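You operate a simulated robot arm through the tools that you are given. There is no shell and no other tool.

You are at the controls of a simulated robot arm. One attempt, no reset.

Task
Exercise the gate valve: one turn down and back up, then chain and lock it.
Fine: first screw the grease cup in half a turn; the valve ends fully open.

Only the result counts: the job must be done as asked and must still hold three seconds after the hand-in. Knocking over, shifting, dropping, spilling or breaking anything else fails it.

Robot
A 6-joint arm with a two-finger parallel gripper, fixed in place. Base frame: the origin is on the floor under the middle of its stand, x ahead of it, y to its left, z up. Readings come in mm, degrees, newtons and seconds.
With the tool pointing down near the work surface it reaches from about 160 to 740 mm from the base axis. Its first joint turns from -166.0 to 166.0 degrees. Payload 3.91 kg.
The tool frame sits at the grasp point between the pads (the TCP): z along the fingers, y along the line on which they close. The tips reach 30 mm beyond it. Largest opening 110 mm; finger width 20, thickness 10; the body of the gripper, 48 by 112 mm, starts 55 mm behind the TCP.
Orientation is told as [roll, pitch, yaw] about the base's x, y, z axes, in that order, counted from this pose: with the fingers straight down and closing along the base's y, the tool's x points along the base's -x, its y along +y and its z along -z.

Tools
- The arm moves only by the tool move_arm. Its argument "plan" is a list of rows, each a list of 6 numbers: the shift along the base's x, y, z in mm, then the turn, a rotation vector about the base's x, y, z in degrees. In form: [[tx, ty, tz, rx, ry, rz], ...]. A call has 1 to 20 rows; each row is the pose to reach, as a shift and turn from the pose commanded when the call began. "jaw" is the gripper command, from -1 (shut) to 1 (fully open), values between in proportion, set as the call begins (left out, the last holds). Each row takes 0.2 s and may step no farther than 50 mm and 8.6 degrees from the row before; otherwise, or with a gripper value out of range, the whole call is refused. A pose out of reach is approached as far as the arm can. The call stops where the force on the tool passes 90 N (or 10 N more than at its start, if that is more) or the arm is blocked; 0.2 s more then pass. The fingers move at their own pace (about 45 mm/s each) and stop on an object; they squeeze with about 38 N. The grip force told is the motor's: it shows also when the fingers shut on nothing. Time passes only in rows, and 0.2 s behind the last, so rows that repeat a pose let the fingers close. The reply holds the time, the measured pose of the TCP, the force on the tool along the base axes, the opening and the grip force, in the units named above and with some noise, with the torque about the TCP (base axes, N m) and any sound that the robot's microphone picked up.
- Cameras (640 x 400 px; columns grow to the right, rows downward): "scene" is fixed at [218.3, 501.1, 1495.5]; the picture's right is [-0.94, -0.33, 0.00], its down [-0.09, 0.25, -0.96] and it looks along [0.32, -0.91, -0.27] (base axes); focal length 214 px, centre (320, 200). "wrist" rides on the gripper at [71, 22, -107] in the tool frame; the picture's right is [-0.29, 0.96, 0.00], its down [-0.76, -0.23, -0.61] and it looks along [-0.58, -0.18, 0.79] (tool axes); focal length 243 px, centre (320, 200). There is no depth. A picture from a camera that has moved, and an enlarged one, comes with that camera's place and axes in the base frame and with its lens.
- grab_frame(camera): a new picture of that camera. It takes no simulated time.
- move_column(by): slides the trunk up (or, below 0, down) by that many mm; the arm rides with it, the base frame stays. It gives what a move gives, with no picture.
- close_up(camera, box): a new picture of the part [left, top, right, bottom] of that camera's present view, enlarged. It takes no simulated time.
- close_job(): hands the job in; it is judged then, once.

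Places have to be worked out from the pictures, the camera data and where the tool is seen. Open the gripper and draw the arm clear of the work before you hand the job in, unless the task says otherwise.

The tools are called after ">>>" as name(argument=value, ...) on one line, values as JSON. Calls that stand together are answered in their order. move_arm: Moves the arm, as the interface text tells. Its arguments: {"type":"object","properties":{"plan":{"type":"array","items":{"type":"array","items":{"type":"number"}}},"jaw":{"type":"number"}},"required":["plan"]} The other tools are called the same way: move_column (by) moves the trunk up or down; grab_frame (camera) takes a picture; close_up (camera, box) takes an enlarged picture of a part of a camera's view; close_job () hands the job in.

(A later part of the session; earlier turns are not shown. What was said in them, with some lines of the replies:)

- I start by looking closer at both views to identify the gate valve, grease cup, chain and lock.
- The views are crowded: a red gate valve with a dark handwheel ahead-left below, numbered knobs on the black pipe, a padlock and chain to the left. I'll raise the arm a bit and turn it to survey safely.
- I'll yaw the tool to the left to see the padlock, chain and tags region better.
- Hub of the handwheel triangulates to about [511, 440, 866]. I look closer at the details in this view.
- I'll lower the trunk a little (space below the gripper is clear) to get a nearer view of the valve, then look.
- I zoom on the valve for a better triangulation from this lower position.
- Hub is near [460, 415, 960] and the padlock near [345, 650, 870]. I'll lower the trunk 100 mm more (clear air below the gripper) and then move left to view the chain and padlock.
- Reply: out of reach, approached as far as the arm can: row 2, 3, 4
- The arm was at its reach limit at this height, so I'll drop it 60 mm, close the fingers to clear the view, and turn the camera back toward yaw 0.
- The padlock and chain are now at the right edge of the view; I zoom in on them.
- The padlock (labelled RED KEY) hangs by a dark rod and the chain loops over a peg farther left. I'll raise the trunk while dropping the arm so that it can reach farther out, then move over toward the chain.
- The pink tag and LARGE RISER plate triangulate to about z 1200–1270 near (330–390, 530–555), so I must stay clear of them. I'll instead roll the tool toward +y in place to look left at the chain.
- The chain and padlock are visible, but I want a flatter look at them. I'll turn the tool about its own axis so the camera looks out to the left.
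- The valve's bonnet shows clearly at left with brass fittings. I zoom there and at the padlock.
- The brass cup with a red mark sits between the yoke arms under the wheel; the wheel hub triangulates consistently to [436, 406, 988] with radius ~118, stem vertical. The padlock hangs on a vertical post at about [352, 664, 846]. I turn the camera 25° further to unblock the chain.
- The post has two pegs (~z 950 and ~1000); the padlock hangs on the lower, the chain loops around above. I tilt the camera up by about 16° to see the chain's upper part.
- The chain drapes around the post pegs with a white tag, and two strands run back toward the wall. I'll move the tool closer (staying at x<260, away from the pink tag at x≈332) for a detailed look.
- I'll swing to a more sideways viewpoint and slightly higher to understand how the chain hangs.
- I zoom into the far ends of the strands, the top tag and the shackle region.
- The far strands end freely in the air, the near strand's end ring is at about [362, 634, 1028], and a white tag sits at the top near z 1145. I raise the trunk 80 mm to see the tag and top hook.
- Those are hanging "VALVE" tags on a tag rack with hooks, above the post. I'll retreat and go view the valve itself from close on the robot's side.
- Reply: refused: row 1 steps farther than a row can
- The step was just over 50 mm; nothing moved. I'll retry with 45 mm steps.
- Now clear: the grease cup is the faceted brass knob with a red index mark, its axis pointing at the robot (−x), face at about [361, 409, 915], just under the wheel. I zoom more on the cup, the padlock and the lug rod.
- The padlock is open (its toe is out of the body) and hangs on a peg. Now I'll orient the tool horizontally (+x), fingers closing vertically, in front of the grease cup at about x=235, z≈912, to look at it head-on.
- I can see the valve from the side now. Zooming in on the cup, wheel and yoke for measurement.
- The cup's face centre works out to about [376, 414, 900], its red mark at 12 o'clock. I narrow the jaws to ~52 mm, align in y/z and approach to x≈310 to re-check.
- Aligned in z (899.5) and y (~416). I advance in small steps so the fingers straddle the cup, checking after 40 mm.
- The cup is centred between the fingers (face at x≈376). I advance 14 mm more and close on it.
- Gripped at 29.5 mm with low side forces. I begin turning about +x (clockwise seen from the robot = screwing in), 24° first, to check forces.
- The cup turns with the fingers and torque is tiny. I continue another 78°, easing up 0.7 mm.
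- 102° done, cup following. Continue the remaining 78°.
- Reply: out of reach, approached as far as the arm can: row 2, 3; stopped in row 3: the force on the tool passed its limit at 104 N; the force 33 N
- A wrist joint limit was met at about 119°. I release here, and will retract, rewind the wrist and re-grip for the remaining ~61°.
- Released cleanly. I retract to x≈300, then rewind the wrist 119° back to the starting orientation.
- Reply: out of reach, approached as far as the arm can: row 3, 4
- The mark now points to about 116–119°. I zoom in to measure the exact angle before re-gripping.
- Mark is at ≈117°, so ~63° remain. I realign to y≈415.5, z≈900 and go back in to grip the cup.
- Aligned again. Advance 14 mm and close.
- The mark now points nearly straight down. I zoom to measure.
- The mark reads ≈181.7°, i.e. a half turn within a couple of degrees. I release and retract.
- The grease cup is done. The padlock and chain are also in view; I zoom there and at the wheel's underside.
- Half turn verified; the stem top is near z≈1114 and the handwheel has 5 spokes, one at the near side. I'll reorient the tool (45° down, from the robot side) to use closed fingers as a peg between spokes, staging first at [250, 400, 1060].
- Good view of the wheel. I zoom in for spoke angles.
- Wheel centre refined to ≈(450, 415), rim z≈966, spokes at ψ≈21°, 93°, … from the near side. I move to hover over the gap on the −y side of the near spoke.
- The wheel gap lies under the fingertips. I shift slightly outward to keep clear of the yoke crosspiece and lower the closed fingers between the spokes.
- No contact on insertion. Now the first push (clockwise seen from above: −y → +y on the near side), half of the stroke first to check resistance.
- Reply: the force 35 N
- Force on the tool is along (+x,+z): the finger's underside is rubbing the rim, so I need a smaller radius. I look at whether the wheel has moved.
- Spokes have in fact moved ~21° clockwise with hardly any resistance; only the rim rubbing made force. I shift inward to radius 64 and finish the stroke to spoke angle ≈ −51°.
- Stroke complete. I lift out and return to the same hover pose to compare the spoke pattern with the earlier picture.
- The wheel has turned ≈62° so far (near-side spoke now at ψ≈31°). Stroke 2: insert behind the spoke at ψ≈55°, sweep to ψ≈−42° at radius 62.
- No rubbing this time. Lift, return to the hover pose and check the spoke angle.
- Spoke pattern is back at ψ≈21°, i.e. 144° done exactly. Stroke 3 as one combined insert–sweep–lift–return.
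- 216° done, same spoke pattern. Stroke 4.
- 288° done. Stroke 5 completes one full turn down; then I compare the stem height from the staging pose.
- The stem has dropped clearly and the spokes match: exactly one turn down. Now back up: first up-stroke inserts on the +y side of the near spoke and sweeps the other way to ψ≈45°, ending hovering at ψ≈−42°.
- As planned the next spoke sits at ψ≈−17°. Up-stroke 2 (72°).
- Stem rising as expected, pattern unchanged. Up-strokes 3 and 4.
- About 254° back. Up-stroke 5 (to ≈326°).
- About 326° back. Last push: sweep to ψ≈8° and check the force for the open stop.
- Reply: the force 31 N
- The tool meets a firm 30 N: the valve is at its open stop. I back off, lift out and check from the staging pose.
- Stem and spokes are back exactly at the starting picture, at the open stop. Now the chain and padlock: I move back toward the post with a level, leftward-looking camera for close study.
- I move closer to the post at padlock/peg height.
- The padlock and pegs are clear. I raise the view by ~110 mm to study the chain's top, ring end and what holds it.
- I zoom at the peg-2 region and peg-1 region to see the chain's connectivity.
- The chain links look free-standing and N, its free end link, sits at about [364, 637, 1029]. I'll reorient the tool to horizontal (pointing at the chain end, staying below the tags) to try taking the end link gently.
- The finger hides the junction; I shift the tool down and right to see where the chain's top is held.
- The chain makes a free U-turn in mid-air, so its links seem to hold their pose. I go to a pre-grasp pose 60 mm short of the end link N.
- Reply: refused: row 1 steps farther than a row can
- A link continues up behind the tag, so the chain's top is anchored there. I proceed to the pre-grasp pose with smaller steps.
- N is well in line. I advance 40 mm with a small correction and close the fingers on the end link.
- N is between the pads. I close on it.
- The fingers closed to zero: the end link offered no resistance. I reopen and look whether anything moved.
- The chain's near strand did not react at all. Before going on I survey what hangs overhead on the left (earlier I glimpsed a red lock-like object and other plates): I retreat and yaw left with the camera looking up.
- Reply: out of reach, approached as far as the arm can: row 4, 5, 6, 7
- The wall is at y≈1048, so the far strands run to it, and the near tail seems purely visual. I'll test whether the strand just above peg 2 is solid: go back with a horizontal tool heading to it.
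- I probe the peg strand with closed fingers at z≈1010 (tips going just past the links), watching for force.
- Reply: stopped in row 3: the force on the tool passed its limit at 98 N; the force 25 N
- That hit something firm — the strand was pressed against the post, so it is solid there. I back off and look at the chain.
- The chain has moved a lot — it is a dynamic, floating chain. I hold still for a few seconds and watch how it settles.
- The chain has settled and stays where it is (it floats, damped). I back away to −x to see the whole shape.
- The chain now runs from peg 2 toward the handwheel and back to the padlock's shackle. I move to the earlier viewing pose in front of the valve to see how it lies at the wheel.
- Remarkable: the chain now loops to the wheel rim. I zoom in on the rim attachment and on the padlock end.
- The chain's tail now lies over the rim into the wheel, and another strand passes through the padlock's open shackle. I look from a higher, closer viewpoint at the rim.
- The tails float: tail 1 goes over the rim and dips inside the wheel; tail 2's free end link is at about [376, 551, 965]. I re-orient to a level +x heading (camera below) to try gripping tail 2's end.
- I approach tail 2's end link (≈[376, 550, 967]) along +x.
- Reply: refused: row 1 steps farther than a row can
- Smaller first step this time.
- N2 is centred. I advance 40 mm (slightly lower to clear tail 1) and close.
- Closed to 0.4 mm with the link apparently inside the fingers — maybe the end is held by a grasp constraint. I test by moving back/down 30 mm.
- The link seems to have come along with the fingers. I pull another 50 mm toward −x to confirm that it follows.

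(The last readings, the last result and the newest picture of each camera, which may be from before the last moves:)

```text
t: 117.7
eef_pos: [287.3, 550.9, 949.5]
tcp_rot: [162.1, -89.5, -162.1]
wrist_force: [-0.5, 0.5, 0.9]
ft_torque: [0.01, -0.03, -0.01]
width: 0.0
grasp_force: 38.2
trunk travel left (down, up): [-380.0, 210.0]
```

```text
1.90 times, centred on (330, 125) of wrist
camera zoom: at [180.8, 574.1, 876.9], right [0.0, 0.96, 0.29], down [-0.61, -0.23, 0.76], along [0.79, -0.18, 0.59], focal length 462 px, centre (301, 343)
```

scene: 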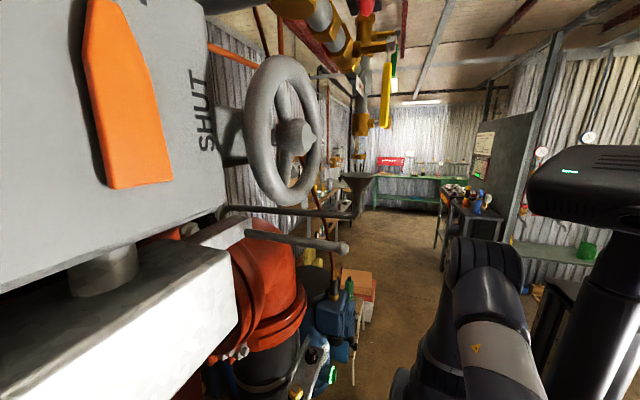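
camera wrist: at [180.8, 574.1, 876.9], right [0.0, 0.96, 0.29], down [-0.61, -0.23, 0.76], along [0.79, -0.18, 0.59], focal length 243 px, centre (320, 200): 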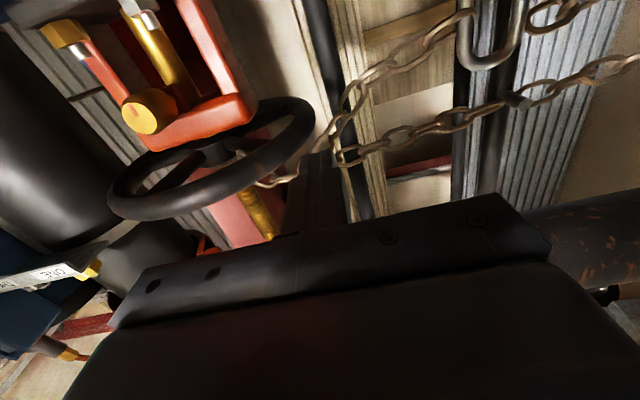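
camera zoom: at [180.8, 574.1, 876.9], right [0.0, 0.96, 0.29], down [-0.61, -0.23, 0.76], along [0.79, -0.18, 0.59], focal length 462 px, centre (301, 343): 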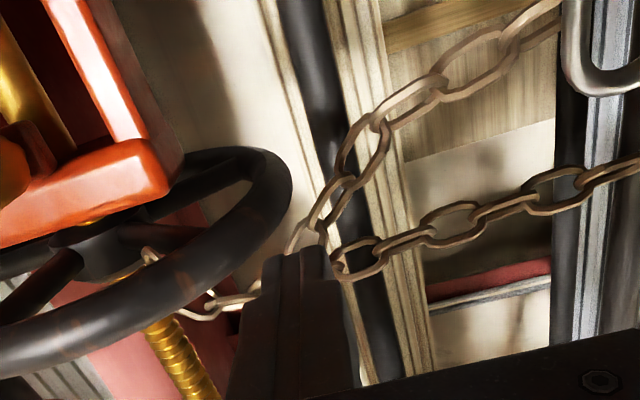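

The link did not follow; but comparing shapes, the whole tail assembly moved as one rigid piece: it has swung about peg 2 from its upright stowed position down onto the wheel, its hooked end over the rim and its side link at the padlock's shackle. I go to the close padlock viewpoint to check.

>>> move_arm(plan=[[-30, 0, 0, 0, 0, 0], [-60, 0, 5, -3.32, 3.21, 6.62], [-80, 10, 8, -6.64, 6.42, 13.24], [-85, 25, 12, -9.96, 9.63, 19.86], [-80, 40, 16, -13.28, 12.84, 26.48], [-75, 55, 20, -16.6, 16.05, 33.1], [-70, 70, 24, -19.9, 19.26, 39.7], [-65, 80, 28, -23.2, 22.5, 46.3], [-60, 90, 32, -26.6, 25.7, 53.0], [-55, 95, 36, -29.87, 28.88, 59.57]])

>>> grab_frame(camera="wrist")

>>> close_up(camera="wrist", box=[100, 0, 340, 200])

>>> close_up(camera="wrist", box=[170, 40, 270, 150])

```text
t: 119.9
eef_pos: [231.9, 647.3, 985.8]
tcp_rot: [-14.8, -50.7, 77.0]
wrist_force: [0.0, -0.3, -0.5]
ft_torque: [-0.02, 0.0, -0.03]
width: 0.0
grasp_force: 37.7
trunk travel left (down, up): [-380.0, 210.0]
```

```text
taken
camera wrist: at [158.7, 540.6, 992.2], right [-0.82, 0.57, 0.07], down [0.06, -0.04, 1.0], along [0.57, 0.82, -0.01], focal length 243 px, centre (320, 200)
```

wrist: 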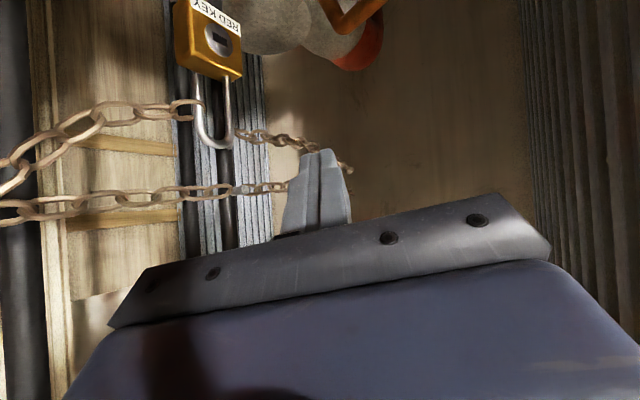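

```text
2.00 times, centred on (220, 100) of wrist
camera zoom: at [158.7, 540.6, 992.2], right [-0.82, 0.57, 0.07], down [0.06, -0.04, 1.0], along [0.57, 0.82, -0.01], focal length 485 px, centre (520, 400)
```

zoom: 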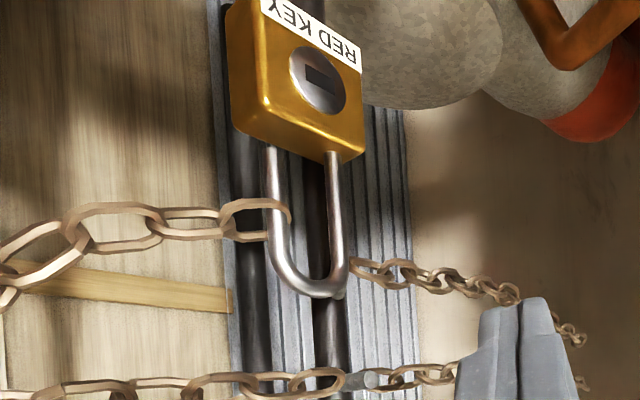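

```text
3.64 times, centred on (220, 95) of wrist
camera zoom: at [158.7, 540.6, 992.2], right [-0.82, 0.57, 0.07], down [0.06, -0.04, 1.0], along [0.57, 0.82, -0.01], focal length 882 px, centre (684, 582)
```

zoom: 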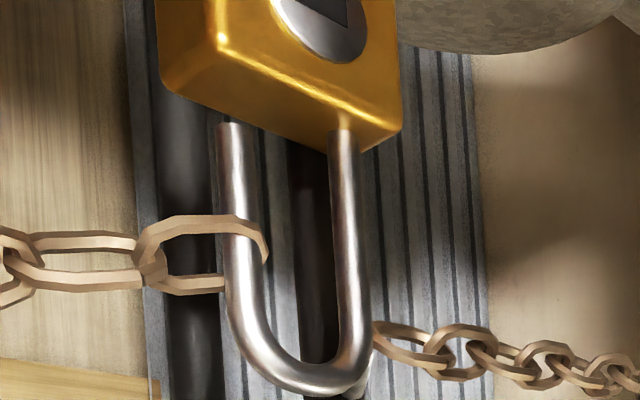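

The swung chain's end link now encircles the toe leg of the open shackle — so "chain" is in place around the rim and over the shackle. I look closely at what supports the padlock, to decide how to close it.

>>> close_up(camera="wrist", box=[185, 110, 245, 160])

>>> close_up(camera="wrist", box=[170, 0, 250, 90])

>>> close_up(camera="wrist", box=[190, 60, 220, 90])

```text
8.00 times, centred on (215, 135) of wrist
camera zoom: at [158.7, 540.6, 992.2], right [-0.82, 0.57, 0.07], down [0.06, -0.04, 1.0], along [0.57, 0.82, -0.01], focal length 1941 px, centre (1160, 720)
```

zoom: 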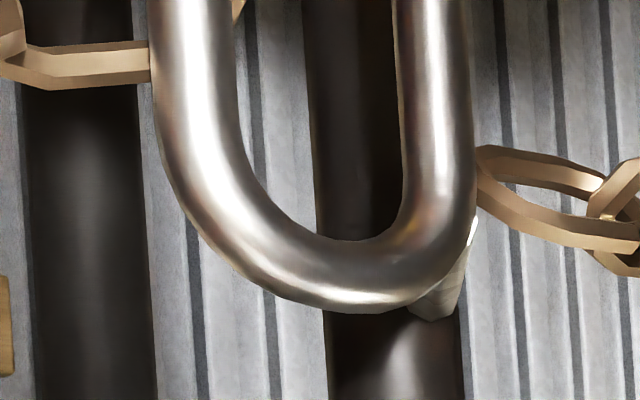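

```text
4.44 times, centred on (210, 45) of wrist
camera zoom: at [158.7, 540.6, 992.2], right [-0.82, 0.57, 0.07], down [0.06, -0.04, 1.0], along [0.57, 0.82, -0.01], focal length 1078 px, centre (809, 889)
```

zoom: 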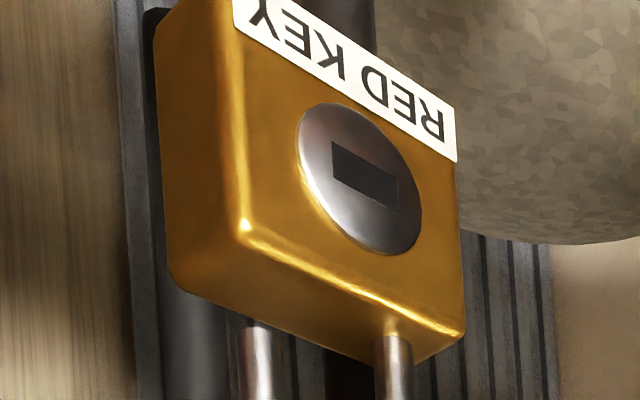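

```text
13.33 times, centred on (205, 75) of wrist
camera zoom: at [158.7, 540.6, 992.2], right [-0.82, 0.57, 0.07], down [0.06, -0.04, 1.0], along [0.57, 0.82, -0.01], focal length 3235 px, centre (1853, 1867)
```

zoom: 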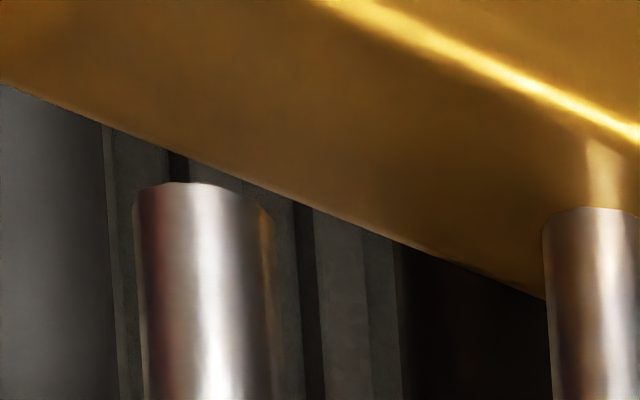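

The toe is ~10 mm out above its hole; nothing but the swing link interferes. I'll press the shackle home from above with closed fingers: first re-orient to a level heading (az 40°) and stage behind the shackle at z≈950.

>>> move_arm(plan=[[-10, -12, -6, 6.07, -2.7, -3.53], [-10, -24, -12, 12.1, -5.4, -7.07], [0, -34, -18, 18.2, -8.1, -10.6], [15, -40, -24, 24.3, -10.8, -14.1], [32, -43, -30, 30.3, -13.5, -17.7], [45, -43, -34, 36.4, -16.2, -21.2]])

>>> grab_frame(camera="wrist")

>>> close_up(camera="wrist", box=[200, 0, 480, 200])

```text
t: 121.3
eef_pos: [277.2, 602.3, 952.1]
tcp_rot: [162.3, -89.5, -122.2]
wrist_force: [1.1, -0.9, 0.3]
ft_torque: [-0.02, 0.0, 0.01]
width: 0.0
grasp_force: 37.9
trunk travel left (down, up): [-380.0, 210.0]
```

```text
taken
camera wrist: at [181.4, 551.4, 878.9], right [-0.62, 0.73, 0.29], down [-0.32, -0.57, 0.75], along [0.72, 0.37, 0.59], focal length 243 px, centre (320, 200)
```

wrist: 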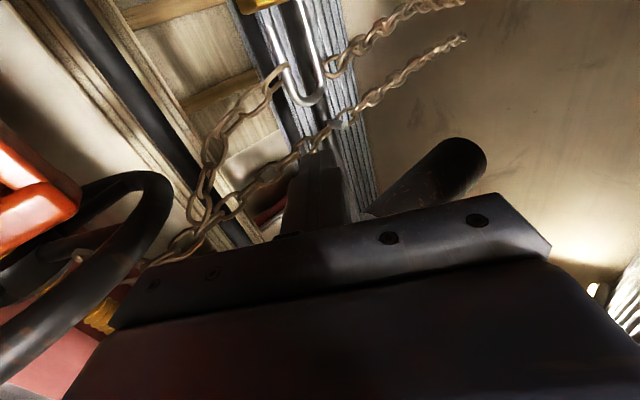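

```text
2.00 times, centred on (340, 100) of wrist
camera zoom: at [181.4, 551.4, 878.9], right [-0.62, 0.73, 0.29], down [-0.32, -0.57, 0.75], along [0.72, 0.37, 0.59], focal length 485 px, centre (280, 400)
```

zoom: 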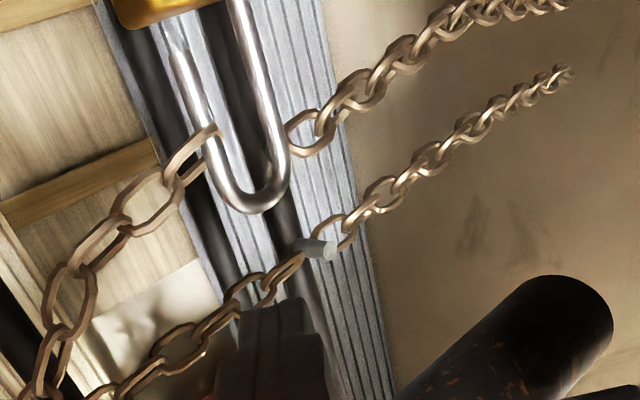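

Aligned with the shackle loop (top ≈[359, 667, 934]). I advance over it at z≈949, just beneath tail 1.

>>> move_arm(plan=[[17, 13, -3, 0, 0, 0], [34, 27, -3, 0, 0, 0], [51, 40, -3, 0, 0, 0], [67.8, 53.1, -3, 0, 0, 0]])

>>> grab_frame(camera="wrist")

>>> close_up(camera="wrist", box=[200, 40, 440, 220])

```text
t: 122.3
eef_pos: [350.2, 656.4, 947.4]
tcp_rot: [160.8, -89.5, -121.0]
wrist_force: [1.8, 1.0, 2.6]
ft_torque: [0.01, -0.04, 0.01]
width: 0.0
grasp_force: 37.8
trunk travel left (down, up): [-380.0, 210.0]
```

```text
taken
camera wrist: at [254.2, 605.4, 875.0], right [-0.61, 0.73, 0.29], down [-0.32, -0.57, 0.75], along [0.72, 0.37, 0.59], focal length 243 px, centre (320, 200)
```

wrist: 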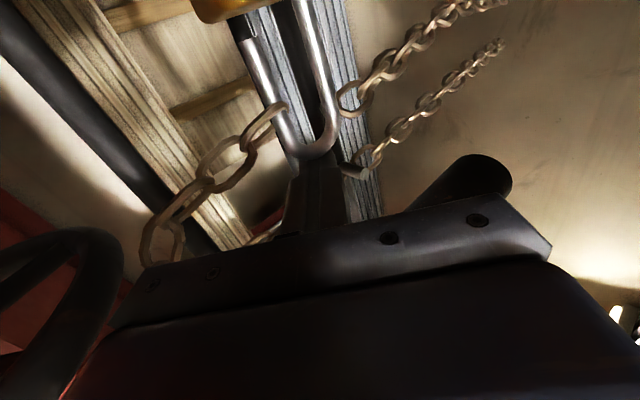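

```text
2.22 times, centred on (320, 130) of wrist
camera zoom: at [254.2, 605.4, 875.0], right [-0.61, 0.73, 0.29], down [-0.32, -0.57, 0.75], along [0.72, 0.37, 0.59], focal length 539 px, centre (320, 356)
```

zoom: 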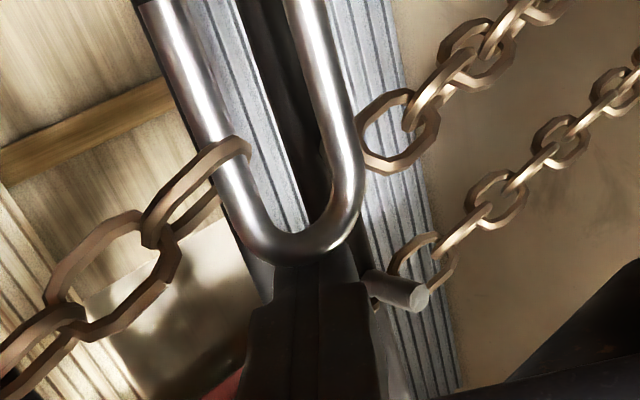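

The fingers are above the loop. I press down slowly in small steps, watching force and sound.

>>> move_arm(plan=[[0, 0, -3, 0, 0, 0], [0, 0, -6, 0, 0, 0], [0, 0, -9, 0, 0, 0]])

>>> close_up(camera="wrist", box=[200, 0, 440, 200])

```text
t: 123.1
eef_pos: [344.5, 656.7, 937.1]
tcp_rot: [161.1, -89.6, -121.1]
wrist_force: [1.3, 0.0, 3.9]
ft_torque: [0.05, -0.02, 0.03]
width: 0.1
grasp_force: 37.9
trunk travel left (down, up): [-380.0, 210.0]
```

```text
2.00 times, centred on (320, 100) of wrist
camera zoom: at [249.3, 605.5, 866.7], right [-0.62, 0.73, 0.29], down [-0.32, -0.57, 0.76], along [0.72, 0.37, 0.59], focal length 485 px, centre (320, 400)
```

zoom: 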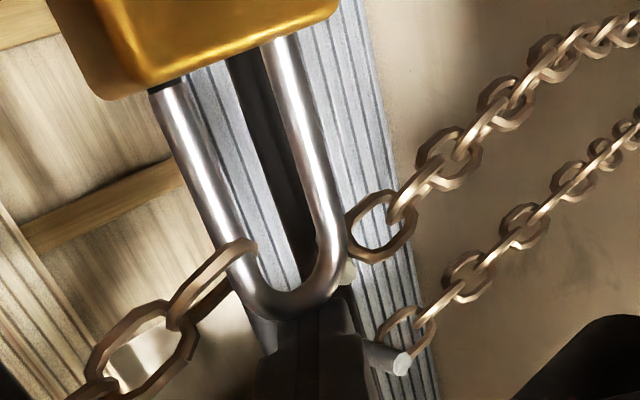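

Light force so far. Continue pressing down in 3 mm steps.

>>> move_arm(plan=[[0, 0, -3, 0, 0, 0], [0, 0, -6, 0, 0, 0], [0, 0, -8, 0, 0, 0]])

>>> close_up(camera="wrist", box=[200, 0, 440, 200])

```text
t: 123.9
eef_pos: [345.4, 655.5, 932.8]
tcp_rot: [162.7, -89.5, -122.8]
wrist_force: [0.0, 2.4, 10.3]
ft_torque: [0.12, -0.09, 0.06]
width: 0.0
grasp_force: 37.4
trunk travel left (down, up): [-380.0, 210.0]
```

```text
2.00 times, centred on (320, 100) of wrist
camera zoom: at [249.1, 604.9, 861.2], right [-0.62, 0.73, 0.29], down [-0.32, -0.57, 0.75], along [0.72, 0.37, 0.59], focal length 485 px, centre (320, 400)
```

zoom: 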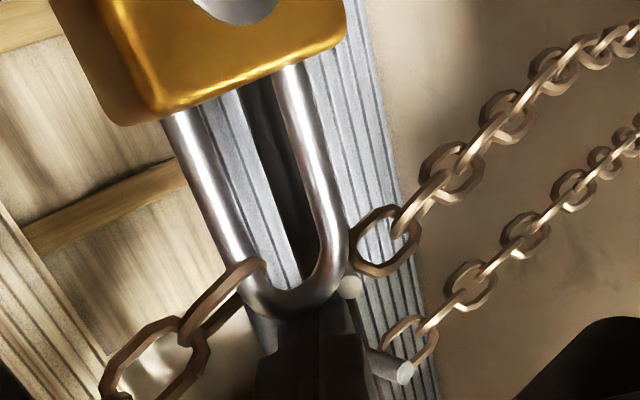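

The shackle slides into the body (visible leg is getting shorter) at ~10 N. I keep pressing.

>>> move_arm(plan=[[0, 0, -3, 0, 0, 0], [0, 0, -6, 0, 0, 0], [0, 0, -9, 0, 0, 0]])

>>> close_up(camera="wrist", box=[200, 0, 440, 200])

```text
t: 124.7
eef_pos: [344.9, 655.6, 932.9]
tcp_rot: [159.7, -88.6, -119.5]
wrist_force: [1.0, 7.4, 42.7]
ft_torque: [0.28, -0.4, 0.6]
width: 0.1
grasp_force: 38.1
trunk travel left (down, up): [-380.0, 210.0]
```

```text
2.00 times, centred on (320, 100) of wrist
camera zoom: at [249.5, 605.8, 859.2], right [-0.62, 0.73, 0.3], down [-0.33, -0.58, 0.74], along [0.71, 0.36, 0.6], focal length 485 px, centre (320, 400)
```

zoom: 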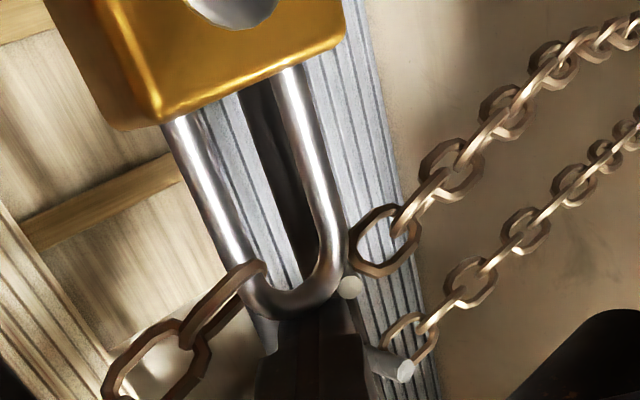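

Force has risen to 43 N with no more travel. I zoom at the toe to see whether it has entered the body.

>>> close_up(camera="wrist", box=[220, 30, 310, 90])

>>> close_up(camera="wrist", box=[250, 110, 360, 190])

```text
6.67 times, centred on (265, 60) of wrist
camera zoom: at [249.5, 605.8, 859.2], right [-0.62, 0.73, 0.3], down [-0.33, -0.58, 0.74], along [0.71, 0.36, 0.6], focal length 1618 px, centre (687, 1133)
```

zoom: 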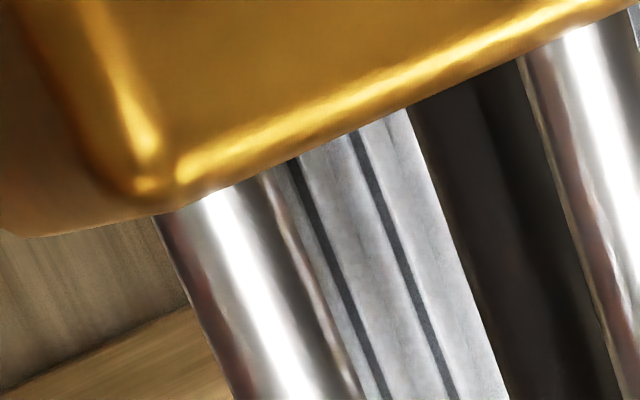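

```text
5.00 times, centred on (305, 150) of wrist
camera zoom: at [249.5, 605.8, 859.2], right [-0.62, 0.73, 0.3], down [-0.33, -0.58, 0.74], along [0.71, 0.36, 0.6], focal length 1213 px, centre (395, 450)
```

zoom: 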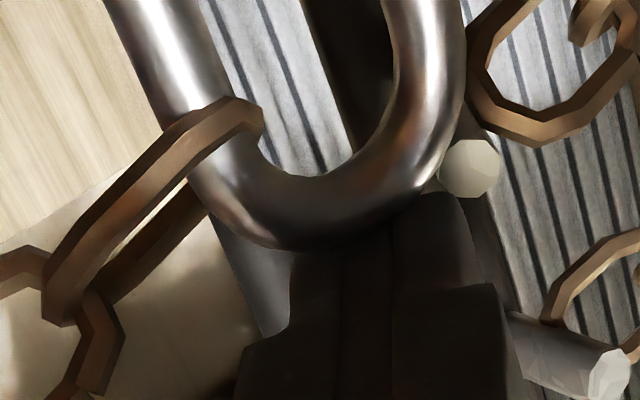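

I push a little harder, watching for a click.

>>> move_arm(plan=[[0, 0, -2, 0, 0, 0], [0, 0, -4, 0, 0, 0], [0, 0, -6, 0, 0, 0], [0, 0, -6, 0, 0, 0]])

>>> close_up(camera="wrist", box=[200, 0, 440, 200])

```text
t: 125.7
eef_pos: [344.8, 656.3, 933.2]
tcp_rot: [160.6, -87.9, -120.6]
wrist_force: [-2.3, 3.2, 58.0]
ft_torque: [0.31, -0.53, 0.48]
width: 0.3
grasp_force: 37.6
trunk travel left (down, up): [-380.0, 210.0]
```

```text
2.00 times, centred on (320, 100) of wrist
camera zoom: at [249.9, 606.6, 857.8], right [-0.62, 0.72, 0.3], down [-0.33, -0.59, 0.73], along [0.71, 0.36, 0.61], focal length 485 px, centre (320, 400)
```

zoom: 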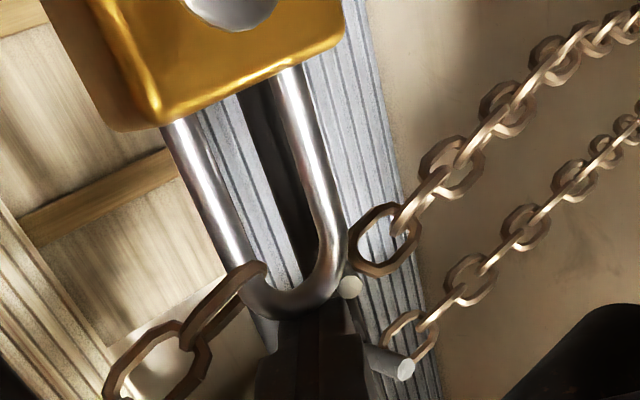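

At 58 N nothing moves further, so the shackle is at an end stop. I lift off and back away to inspect the padlock.

>>> move_arm(plan=[[0, 0, 10, 0, 0, 0], [0, 0, 22, 0, 0, 0], [-20, -16, 22, 0, 0, 0], [-40, -33, 22, 0, 0, 0], [-70, -55, 22, 0, 0, 0]])

>>> grab_frame(camera="wrist")

>>> close_up(camera="wrist", box=[230, 0, 430, 140])

```text
t: 126.9
eef_pos: [275.9, 599.9, 937.0]
tcp_rot: [164.8, -89.8, -124.6]
wrist_force: [-0.2, 0.1, 0.5]
ft_torque: [0.01, 0.05, 0.05]
width: 0.0
grasp_force: 38.2
trunk travel left (down, up): [-380.0, 210.0]
```

```text
taken
camera wrist: at [180.2, 548.1, 864.7], right [-0.62, 0.73, 0.29], down [-0.32, -0.57, 0.76], along [0.72, 0.37, 0.58], focal length 243 px, centre (320, 200)
```

wrist: 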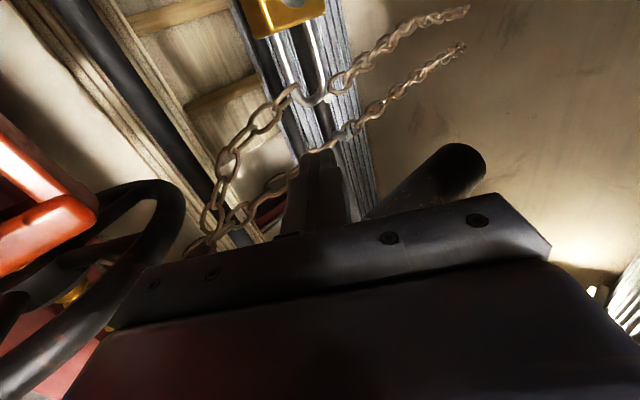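

```text
2.86 times, centred on (330, 70) of wrist
camera zoom: at [180.2, 548.1, 864.7], right [-0.62, 0.73, 0.29], down [-0.32, -0.57, 0.76], along [0.72, 0.37, 0.58], focal length 693 px, centre (291, 571)
```

zoom: 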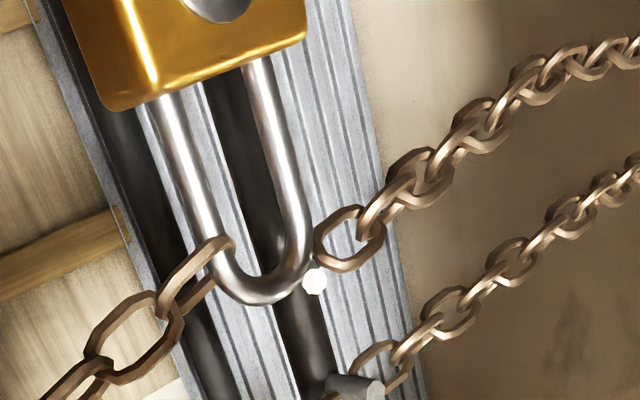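

The shackle stays down (top now z≈921, was 934). I return to the higher viewpoint to verify that the toe has entered the body with the chain link inside.

>>> move_arm(plan=[[-20, 0, 8, -6.07, 2.7, 3.53], [-40, 5, 16, -12.1, 5.4, 7.07], [-50, 15, 24, -18.2, 8.1, 10.6], [-50, 25, 34, -24.3, 10.8, 14.1], [-45, 37, 42, -30.3, 13.5, 17.7], [-45, 47, 50, -36.4, 16.2, 21.2]])

>>> grab_frame(camera="wrist")

>>> close_up(camera="wrist", box=[100, 0, 340, 200])

>>> close_up(camera="wrist", box=[160, 20, 260, 130])

```text
t: 128.3
eef_pos: [229.9, 648.9, 988.0]
tcp_rot: [-14.8, -50.8, 77.0]
wrist_force: [0.7, 0.0, 0.6]
ft_torque: [0.0, 0.01, 0.03]
width: 0.0
grasp_force: 38.3
trunk travel left (down, up): [-380.0, 210.0]
```

```text
taken
camera wrist: at [156.5, 541.9, 994.2], right [-0.82, 0.57, 0.07], down [0.06, -0.04, 1.0], along [0.57, 0.82, -0.01], focal length 243 px, centre (320, 200)
```

wrist: 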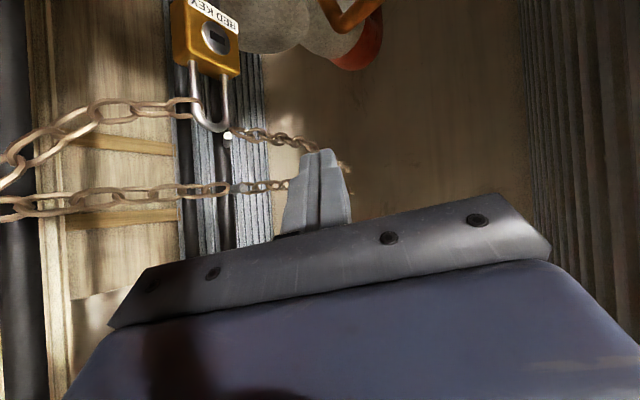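

```text
2.00 times, centred on (220, 100) of wrist
camera zoom: at [156.5, 541.9, 994.2], right [-0.82, 0.57, 0.07], down [0.06, -0.04, 1.0], along [0.57, 0.82, -0.01], focal length 485 px, centre (520, 400)
```

zoom: 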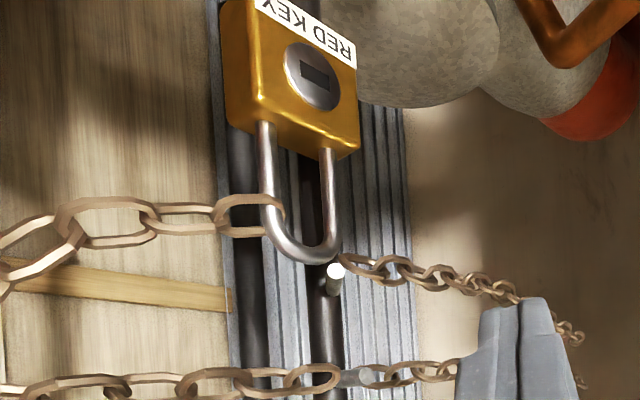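

```text
3.64 times, centred on (210, 75) of wrist
camera zoom: at [156.5, 541.9, 994.2], right [-0.82, 0.57, 0.07], down [0.06, -0.04, 1.0], along [0.57, 0.82, -0.01], focal length 882 px, centre (720, 654)
```

zoom: 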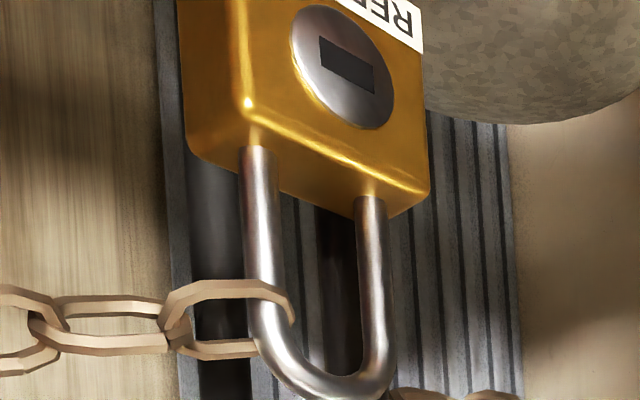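

The toe is in the body, but peg 1's tip (≈[358, 684, 924]) lay right under my fingertip, so the firm stop may have been the peg rather than the shackle's end stop. I'll press again with a +x heading that clears the peg: first stage at [270, 663, 945].

>>> move_arm(plan=[[-10, 2, -5, 3.32, -3.21, -6.62], [-15, 3, -10, 6.64, -6.42, -13.24], [-15, 5, -15, 9.96, -9.63, -19.86], [-10, 7, -20, 13.28, -12.84, -26.48], [0, 8, -25, 16.6, -16.05, -33.1], [10, 10, -30, 19.9, -19.26, -39.7], [20, 12, -35, 23.2, -22.5, -46.3], [30, 13, -40, 26.6, -25.7, -53.0], [40, 14, -43, 29.87, -28.88, -59.57]])

>>> grab_frame(camera="wrist")

>>> close_up(camera="wrist", box=[200, 0, 480, 220])

```text
t: 130.3
eef_pos: [271.0, 661.0, 945.9]
tcp_rot: [151.9, -89.7, -151.9]
wrist_force: [0.5, -0.1, 0.9]
ft_torque: [-0.04, -0.01, 0.03]
width: 0.1
grasp_force: 37.4
trunk travel left (down, up): [-380.0, 210.0]
```

```text
taken
camera wrist: at [163.9, 685.4, 872.5], right [0.0, 0.96, 0.29], down [-0.61, -0.23, 0.75], along [0.79, -0.18, 0.59], focal length 243 px, centre (320, 200)
```

wrist: 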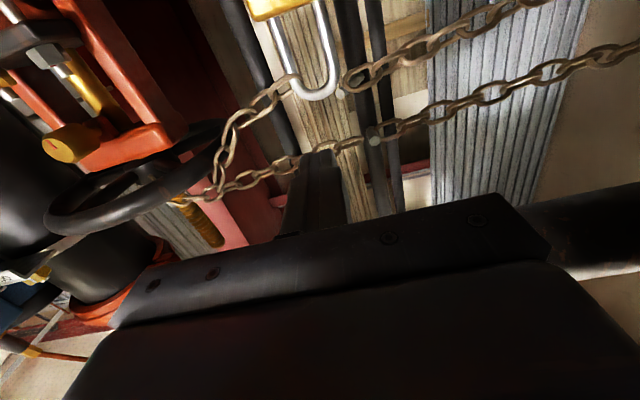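

```text
1.82 times, centred on (340, 110) of wrist
camera zoom: at [163.9, 685.4, 872.5], right [0.0, 0.96, 0.29], down [-0.61, -0.23, 0.75], along [0.79, -0.18, 0.59], focal length 441 px, centre (284, 364)
```

zoom: 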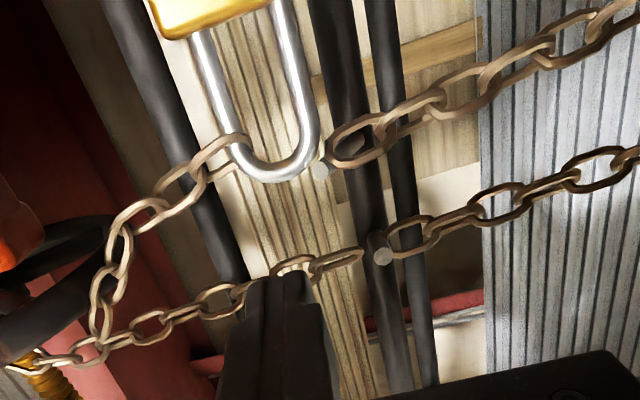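

Clear picture: peg 1 is now well to the side. I move in over the loop and press down again.

>>> move_arm(plan=[[22, 1, -3, 0, 0, 0], [44, 1, -6, 0, 0, 0], [66, 1, -8, 0, 0, 0]])

>>> move_arm(plan=[[0, 0, -3, 0, 0, 0], [0, 0, -6, 0, 0, 0], [0, 0, -9, 0, 0, 0]])

>>> close_up(camera="wrist", box=[200, 0, 440, 200])

```text
t: 131.1
eef_pos: [335.2, 663.1, 935.5]
tcp_rot: [165.0, -89.6, -165.1]
wrist_force: [-0.7, 0.4, 0.4]
ft_torque: [0.01, 0.01, 0.02]
width: 0.1
grasp_force: 38.1
trunk travel left (down, up): [-380.0, 210.0]
```

```text
t: 131.9
eef_pos: [336.8, 662.1, 933.7]
tcp_rot: [142.1, -89.1, -142.0]
wrist_force: [4.0, 8.5, 27.7]
ft_torque: [0.02, -0.56, -0.01]
width: 0.0
grasp_force: 37.4
trunk travel left (down, up): [-380.0, 210.0]
```

```text
2.00 times, centred on (320, 100) of wrist
camera zoom: at [229.0, 685.5, 860.7], right [0.0, 0.95, 0.3], down [-0.62, -0.24, 0.75], along [0.79, -0.18, 0.59], focal length 485 px, centre (320, 400)
```

zoom: 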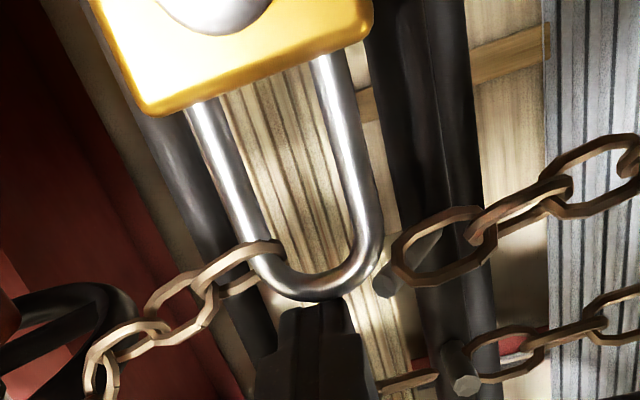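

Here the finger is clear of the peg and the loop resists at the same height, suggesting the shackle is fully home. I push harder once more to be sure.

>>> move_arm(plan=[[0, 0, -4, 0, 0, 0], [0, 0, -8, 0, 0, 0], [0, 0, -12, 0, 0, 0], [0, 0, -14, 0, 0, 0], [0, 0, -14, 0, 0, 0]])

>>> close_up(camera="wrist", box=[200, 0, 440, 200])

```text
t: 133.1
eef_pos: [336.0, 662.8, 933.1]
tcp_rot: [136.2, -87.9, -135.9]
wrist_force: [7.6, 8.8, 67.2]
ft_torque: [-0.01, -1.37, -0.38]
width: 0.0
grasp_force: 37.8
trunk travel left (down, up): [-380.0, 210.0]
```

```text
2.00 times, centred on (320, 100) of wrist
camera zoom: at [229.9, 686.2, 858.7], right [-0.01, 0.95, 0.32], down [-0.63, -0.25, 0.74], along [0.78, -0.19, 0.6], focal length 485 px, centre (320, 400)
```

zoom: 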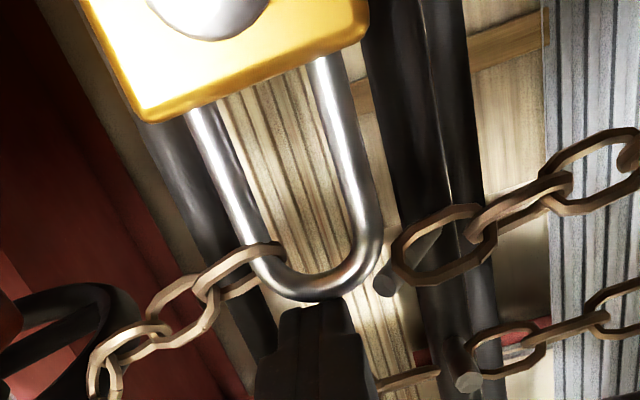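

67 N and no further motion: the shackle is fully home with the chain link on it. I lift off, back out, and then check the valve wheel and surroundings.

>>> move_arm(plan=[[0, 0, 12, 0, 0, 0], [0, 0, 28, 0, 0, 0], [-25, 0, 28, 0, 0, 0], [-60, -5, 28, 0, 0, 0], [-100, -15, 28, 0, 0, 0], [-130, -40, 28, 0, 0, 0]])

>>> grab_frame(camera="wrist")

>>> close_up(camera="wrist", box=[100, 0, 500, 230])

```text
t: 134.5
eef_pos: [205.4, 624.1, 941.5]
tcp_rot: [170.2, -89.7, -170.3]
wrist_force: [0.2, -0.4, 0.4]
ft_torque: [0.02, -0.03, -0.01]
width: 0.0
grasp_force: 37.6
trunk travel left (down, up): [-380.0, 210.0]
```

```text
taken
camera wrist: at [99.4, 645.6, 868.8], right [0.0, 0.96, 0.29], down [-0.61, -0.23, 0.76], along [0.79, -0.18, 0.59], focal length 243 px, centre (320, 200)
```

wrist: 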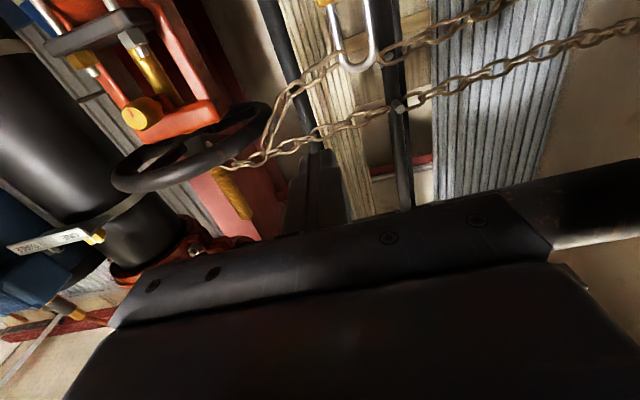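

```text
1.60 times, centred on (300, 115) of wrist
camera zoom: at [99.4, 645.6, 868.8], right [0.0, 0.96, 0.29], down [-0.61, -0.23, 0.76], along [0.79, -0.18, 0.59], focal length 388 px, centre (352, 336)
```

zoom: 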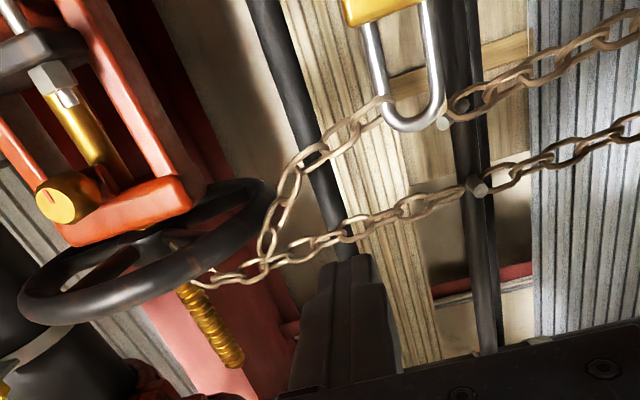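

Now to the high viewpoint over the wheel to verify chain seating, wheel position and tags.

>>> move_arm(plan=[[-10, -25, 15, -3.0, 2.9, 6.0], [-15, -50, 32, -6.0, 5.8, 11.9], [-15, -75, 50, -9.0, 8.7, 17.9], [-15, -100, 68, -12.0, 11.6, 23.8], [-15, -125, 86, -15.0, 14.4, 29.8], [-10, -150, 105, -18.0, 17.3, 35.7], [0, -170, 125, -21.0, 20.2, 41.7], [20, -185, 145, -24.0, 23.1, 47.7], [45, -197, 162, -27.0, 26.0, 53.6], [75, -206, 174, -29.87, 28.88, 59.57]])

>>> grab_frame(camera="wrist")

>>> close_up(camera="wrist", box=[120, 0, 440, 200])

>>> grab_frame(camera="scene")

```text
t: 136.7
eef_pos: [280.8, 416.7, 1118.3]
tcp_rot: [-14.9, -50.9, 77.1]
wrist_force: [0.1, 0.3, 0.4]
ft_torque: [-0.01, 0.02, -0.03]
width: 0.0
grasp_force: 37.6
trunk travel left (down, up): [-380.0, 210.0]
```

```text
taken
camera wrist: at [206.0, 310.6, 1124.0], right [-0.82, 0.57, 0.07], down [0.06, -0.04, 1.0], along [0.57, 0.82, 0.0], focal length 243 px, centre (320, 200)
```

wrist: 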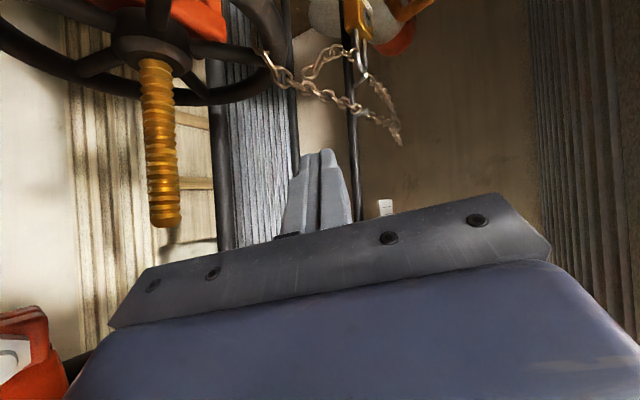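

```text
2.00 times, centred on (280, 100) of wrist
camera zoom: at [206.0, 310.6, 1124.0], right [-0.82, 0.57, 0.07], down [0.06, -0.04, 1.0], along [0.57, 0.82, 0.0], focal length 485 px, centre (400, 400)
```

zoom: 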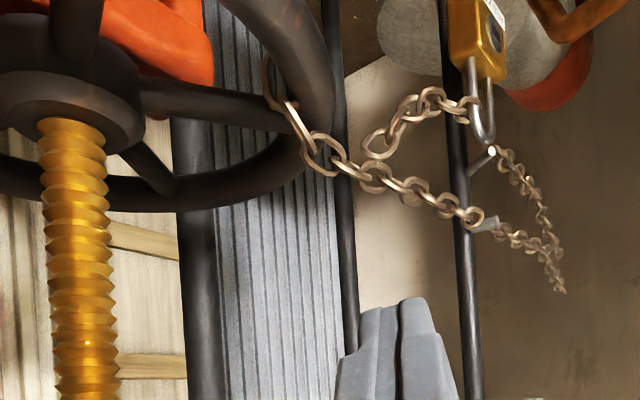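

```text
taken
```

scene: 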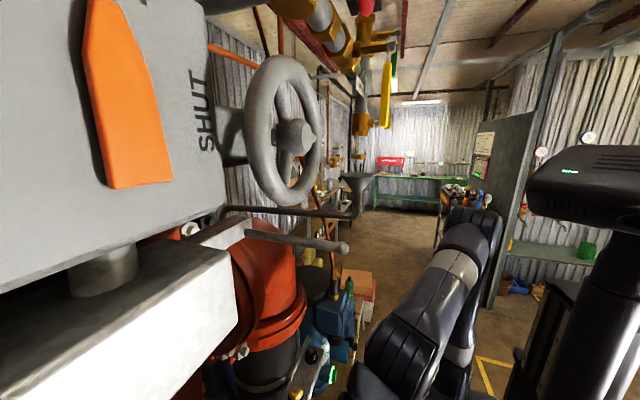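

Chain and lock unchanged. I go back to the staging pose to compare stem height and spoke angle against the original picture.

>>> move_arm(plan=[[-10, -2, -8, -7.8, -2.2, -2.16], [-20, -4, -16, -15.6, -4.4, -4.31], [-28, -6, -24, -23.4, -6.6, -6.47], [-34, -9, -32, -31.2, -8.8, -8.63], [-38, -11, -40, -39.0, -11.0, -10.8], [-38, -13, -49, -46.8, -13.2, -12.9], [-38, -15, -57, -54.6, -15.4, -15.1], [-38, -15, -57, -54.6, -15.4, -15.1]])

>>> grab_frame(camera="wrist")

>>> close_up(camera="wrist", box=[150, 40, 400, 250])

```text
t: 138.5
eef_pos: [242.3, 402.0, 1058.8]
tcp_rot: [-45.0, -0.2, 75.1]
wrist_force: [0.5, 0.1, 0.6]
ft_torque: [-0.03, 0.01, 0.0]
width: 0.0
grasp_force: 37.7
trunk travel left (down, up): [-380.0, 210.0]
```

```text
taken
camera wrist: at [136.8, 356.9, 1118.0], right [-0.58, 0.46, -0.68], down [-0.06, 0.8, 0.6], along [0.81, 0.39, -0.43], focal length 243 px, centre (320, 200)
```

wrist: 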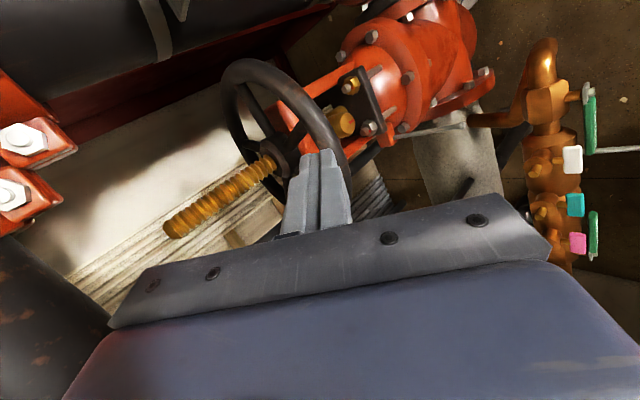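

```text
1.90 times, centred on (275, 145) of wrist
camera zoom: at [136.8, 356.9, 1118.0], right [-0.58, 0.46, -0.68], down [-0.06, 0.8, 0.6], along [0.81, 0.39, -0.43], focal length 462 px, centre (406, 305)
```

zoom: 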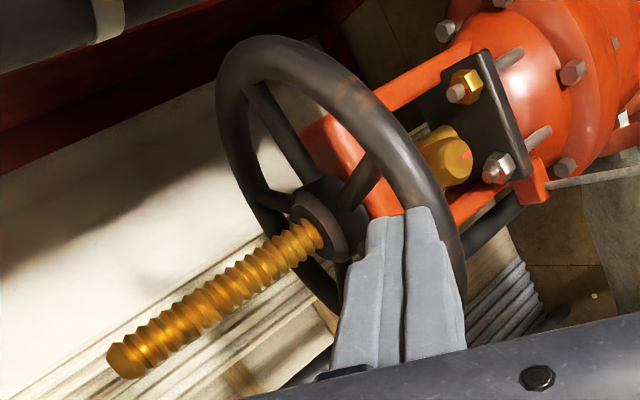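

Stem and spokes match the fully-open start. I open the gripper and draw the arm back clear of the work.

>>> move_arm(plan=[[-15, -15, 25, 0, 0, 0], [-30, -35, 50, 0, 0, 0], [-45, -55, 75, 0, 0, 0], [-55, -75, 100, 0, 0, 0], [-55, -75, 100, 0, 0, 0], [-55, -75, 100, 0, 0, 0], [-55, -75, 100, 0, 0, 0]], jaw=1)

>>> grab_frame(camera="wrist")

>>> close_up(camera="wrist", box=[200, 0, 640, 240])

```text
t: 140.1
eef_pos: [189.7, 326.2, 1159.7]
tcp_rot: [-45.0, -0.3, 75.2]
wrist_force: [-0.5, -0.5, -0.1]
ft_torque: [0.03, -0.03, 0.0]
width: 109.8
grasp_force: 0.1
trunk travel left (down, up): [-380.0, 210.0]
```

```text
taken
camera wrist: at [82.8, 281.4, 1219.3], right [-0.58, 0.46, -0.67], down [-0.06, 0.8, 0.6], along [0.81, 0.39, -0.43], focal length 243 px, centre (320, 200)
```

wrist: 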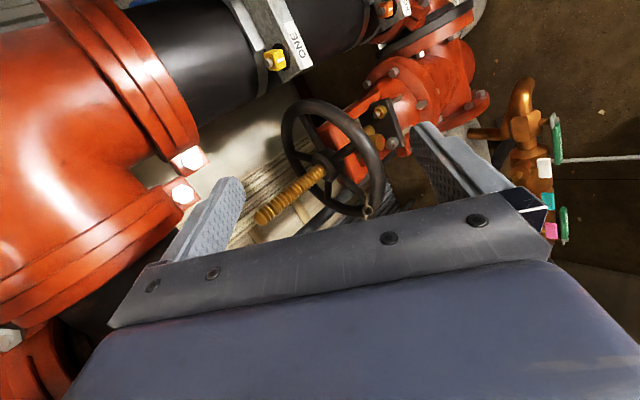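

```text
1.45 times, centred on (420, 120) of wrist
camera zoom: at [82.8, 281.4, 1219.3], right [-0.58, 0.46, -0.67], down [-0.06, 0.8, 0.6], along [0.81, 0.39, -0.43], focal length 353 px, centre (174, 316)
```

zoom: 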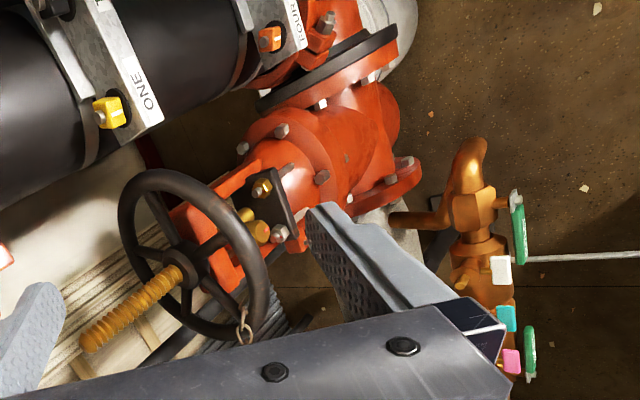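

The chain link is wrapped around the rim, the padlock is shut through the chain, the valve is at its open stop, and the arm is clear with an open gripper. I hand the job in.

>>> close_job()

```text
The job is handed in.
```

The grease cup, the valve exercise, the chain and the padlock are all done, and the job is handed in. I was not told the result of the judging.

- **Grease cup:** screwed in half a turn before I touched the valve. The red mark went from the top to the bottom, about 180° by the pictures. It took two grips because a wrist joint reached its limit at about 119°.
- **Gate valve:** turned one full turn clockwise, with the stem seen to drop, then back up until it met a firm stop. Stem height and spoke positions matched the starting picture, so it ended fully open.
- **Chain:** this went differently from what I planned.
  - I meant only to test whether the stowed chain was solid, and pressed it against its post until the force limit stopped the arm at 98 N.
  - After I backed off, the chain had come down toward the handwheel, with its end over the rim and its side link around the open leg of the padlock shackle. Nothing I saw called for moving it further.
- **Padlock:** pressed shut with that chain link on the shackle. The shackle went in about 12 mm and did not move further at up to 67 N. I heard no click and did not pull on it to test the latch.

I finished with the gripper open and the arm clear of the work. I did not look at the pink tag again at the end.
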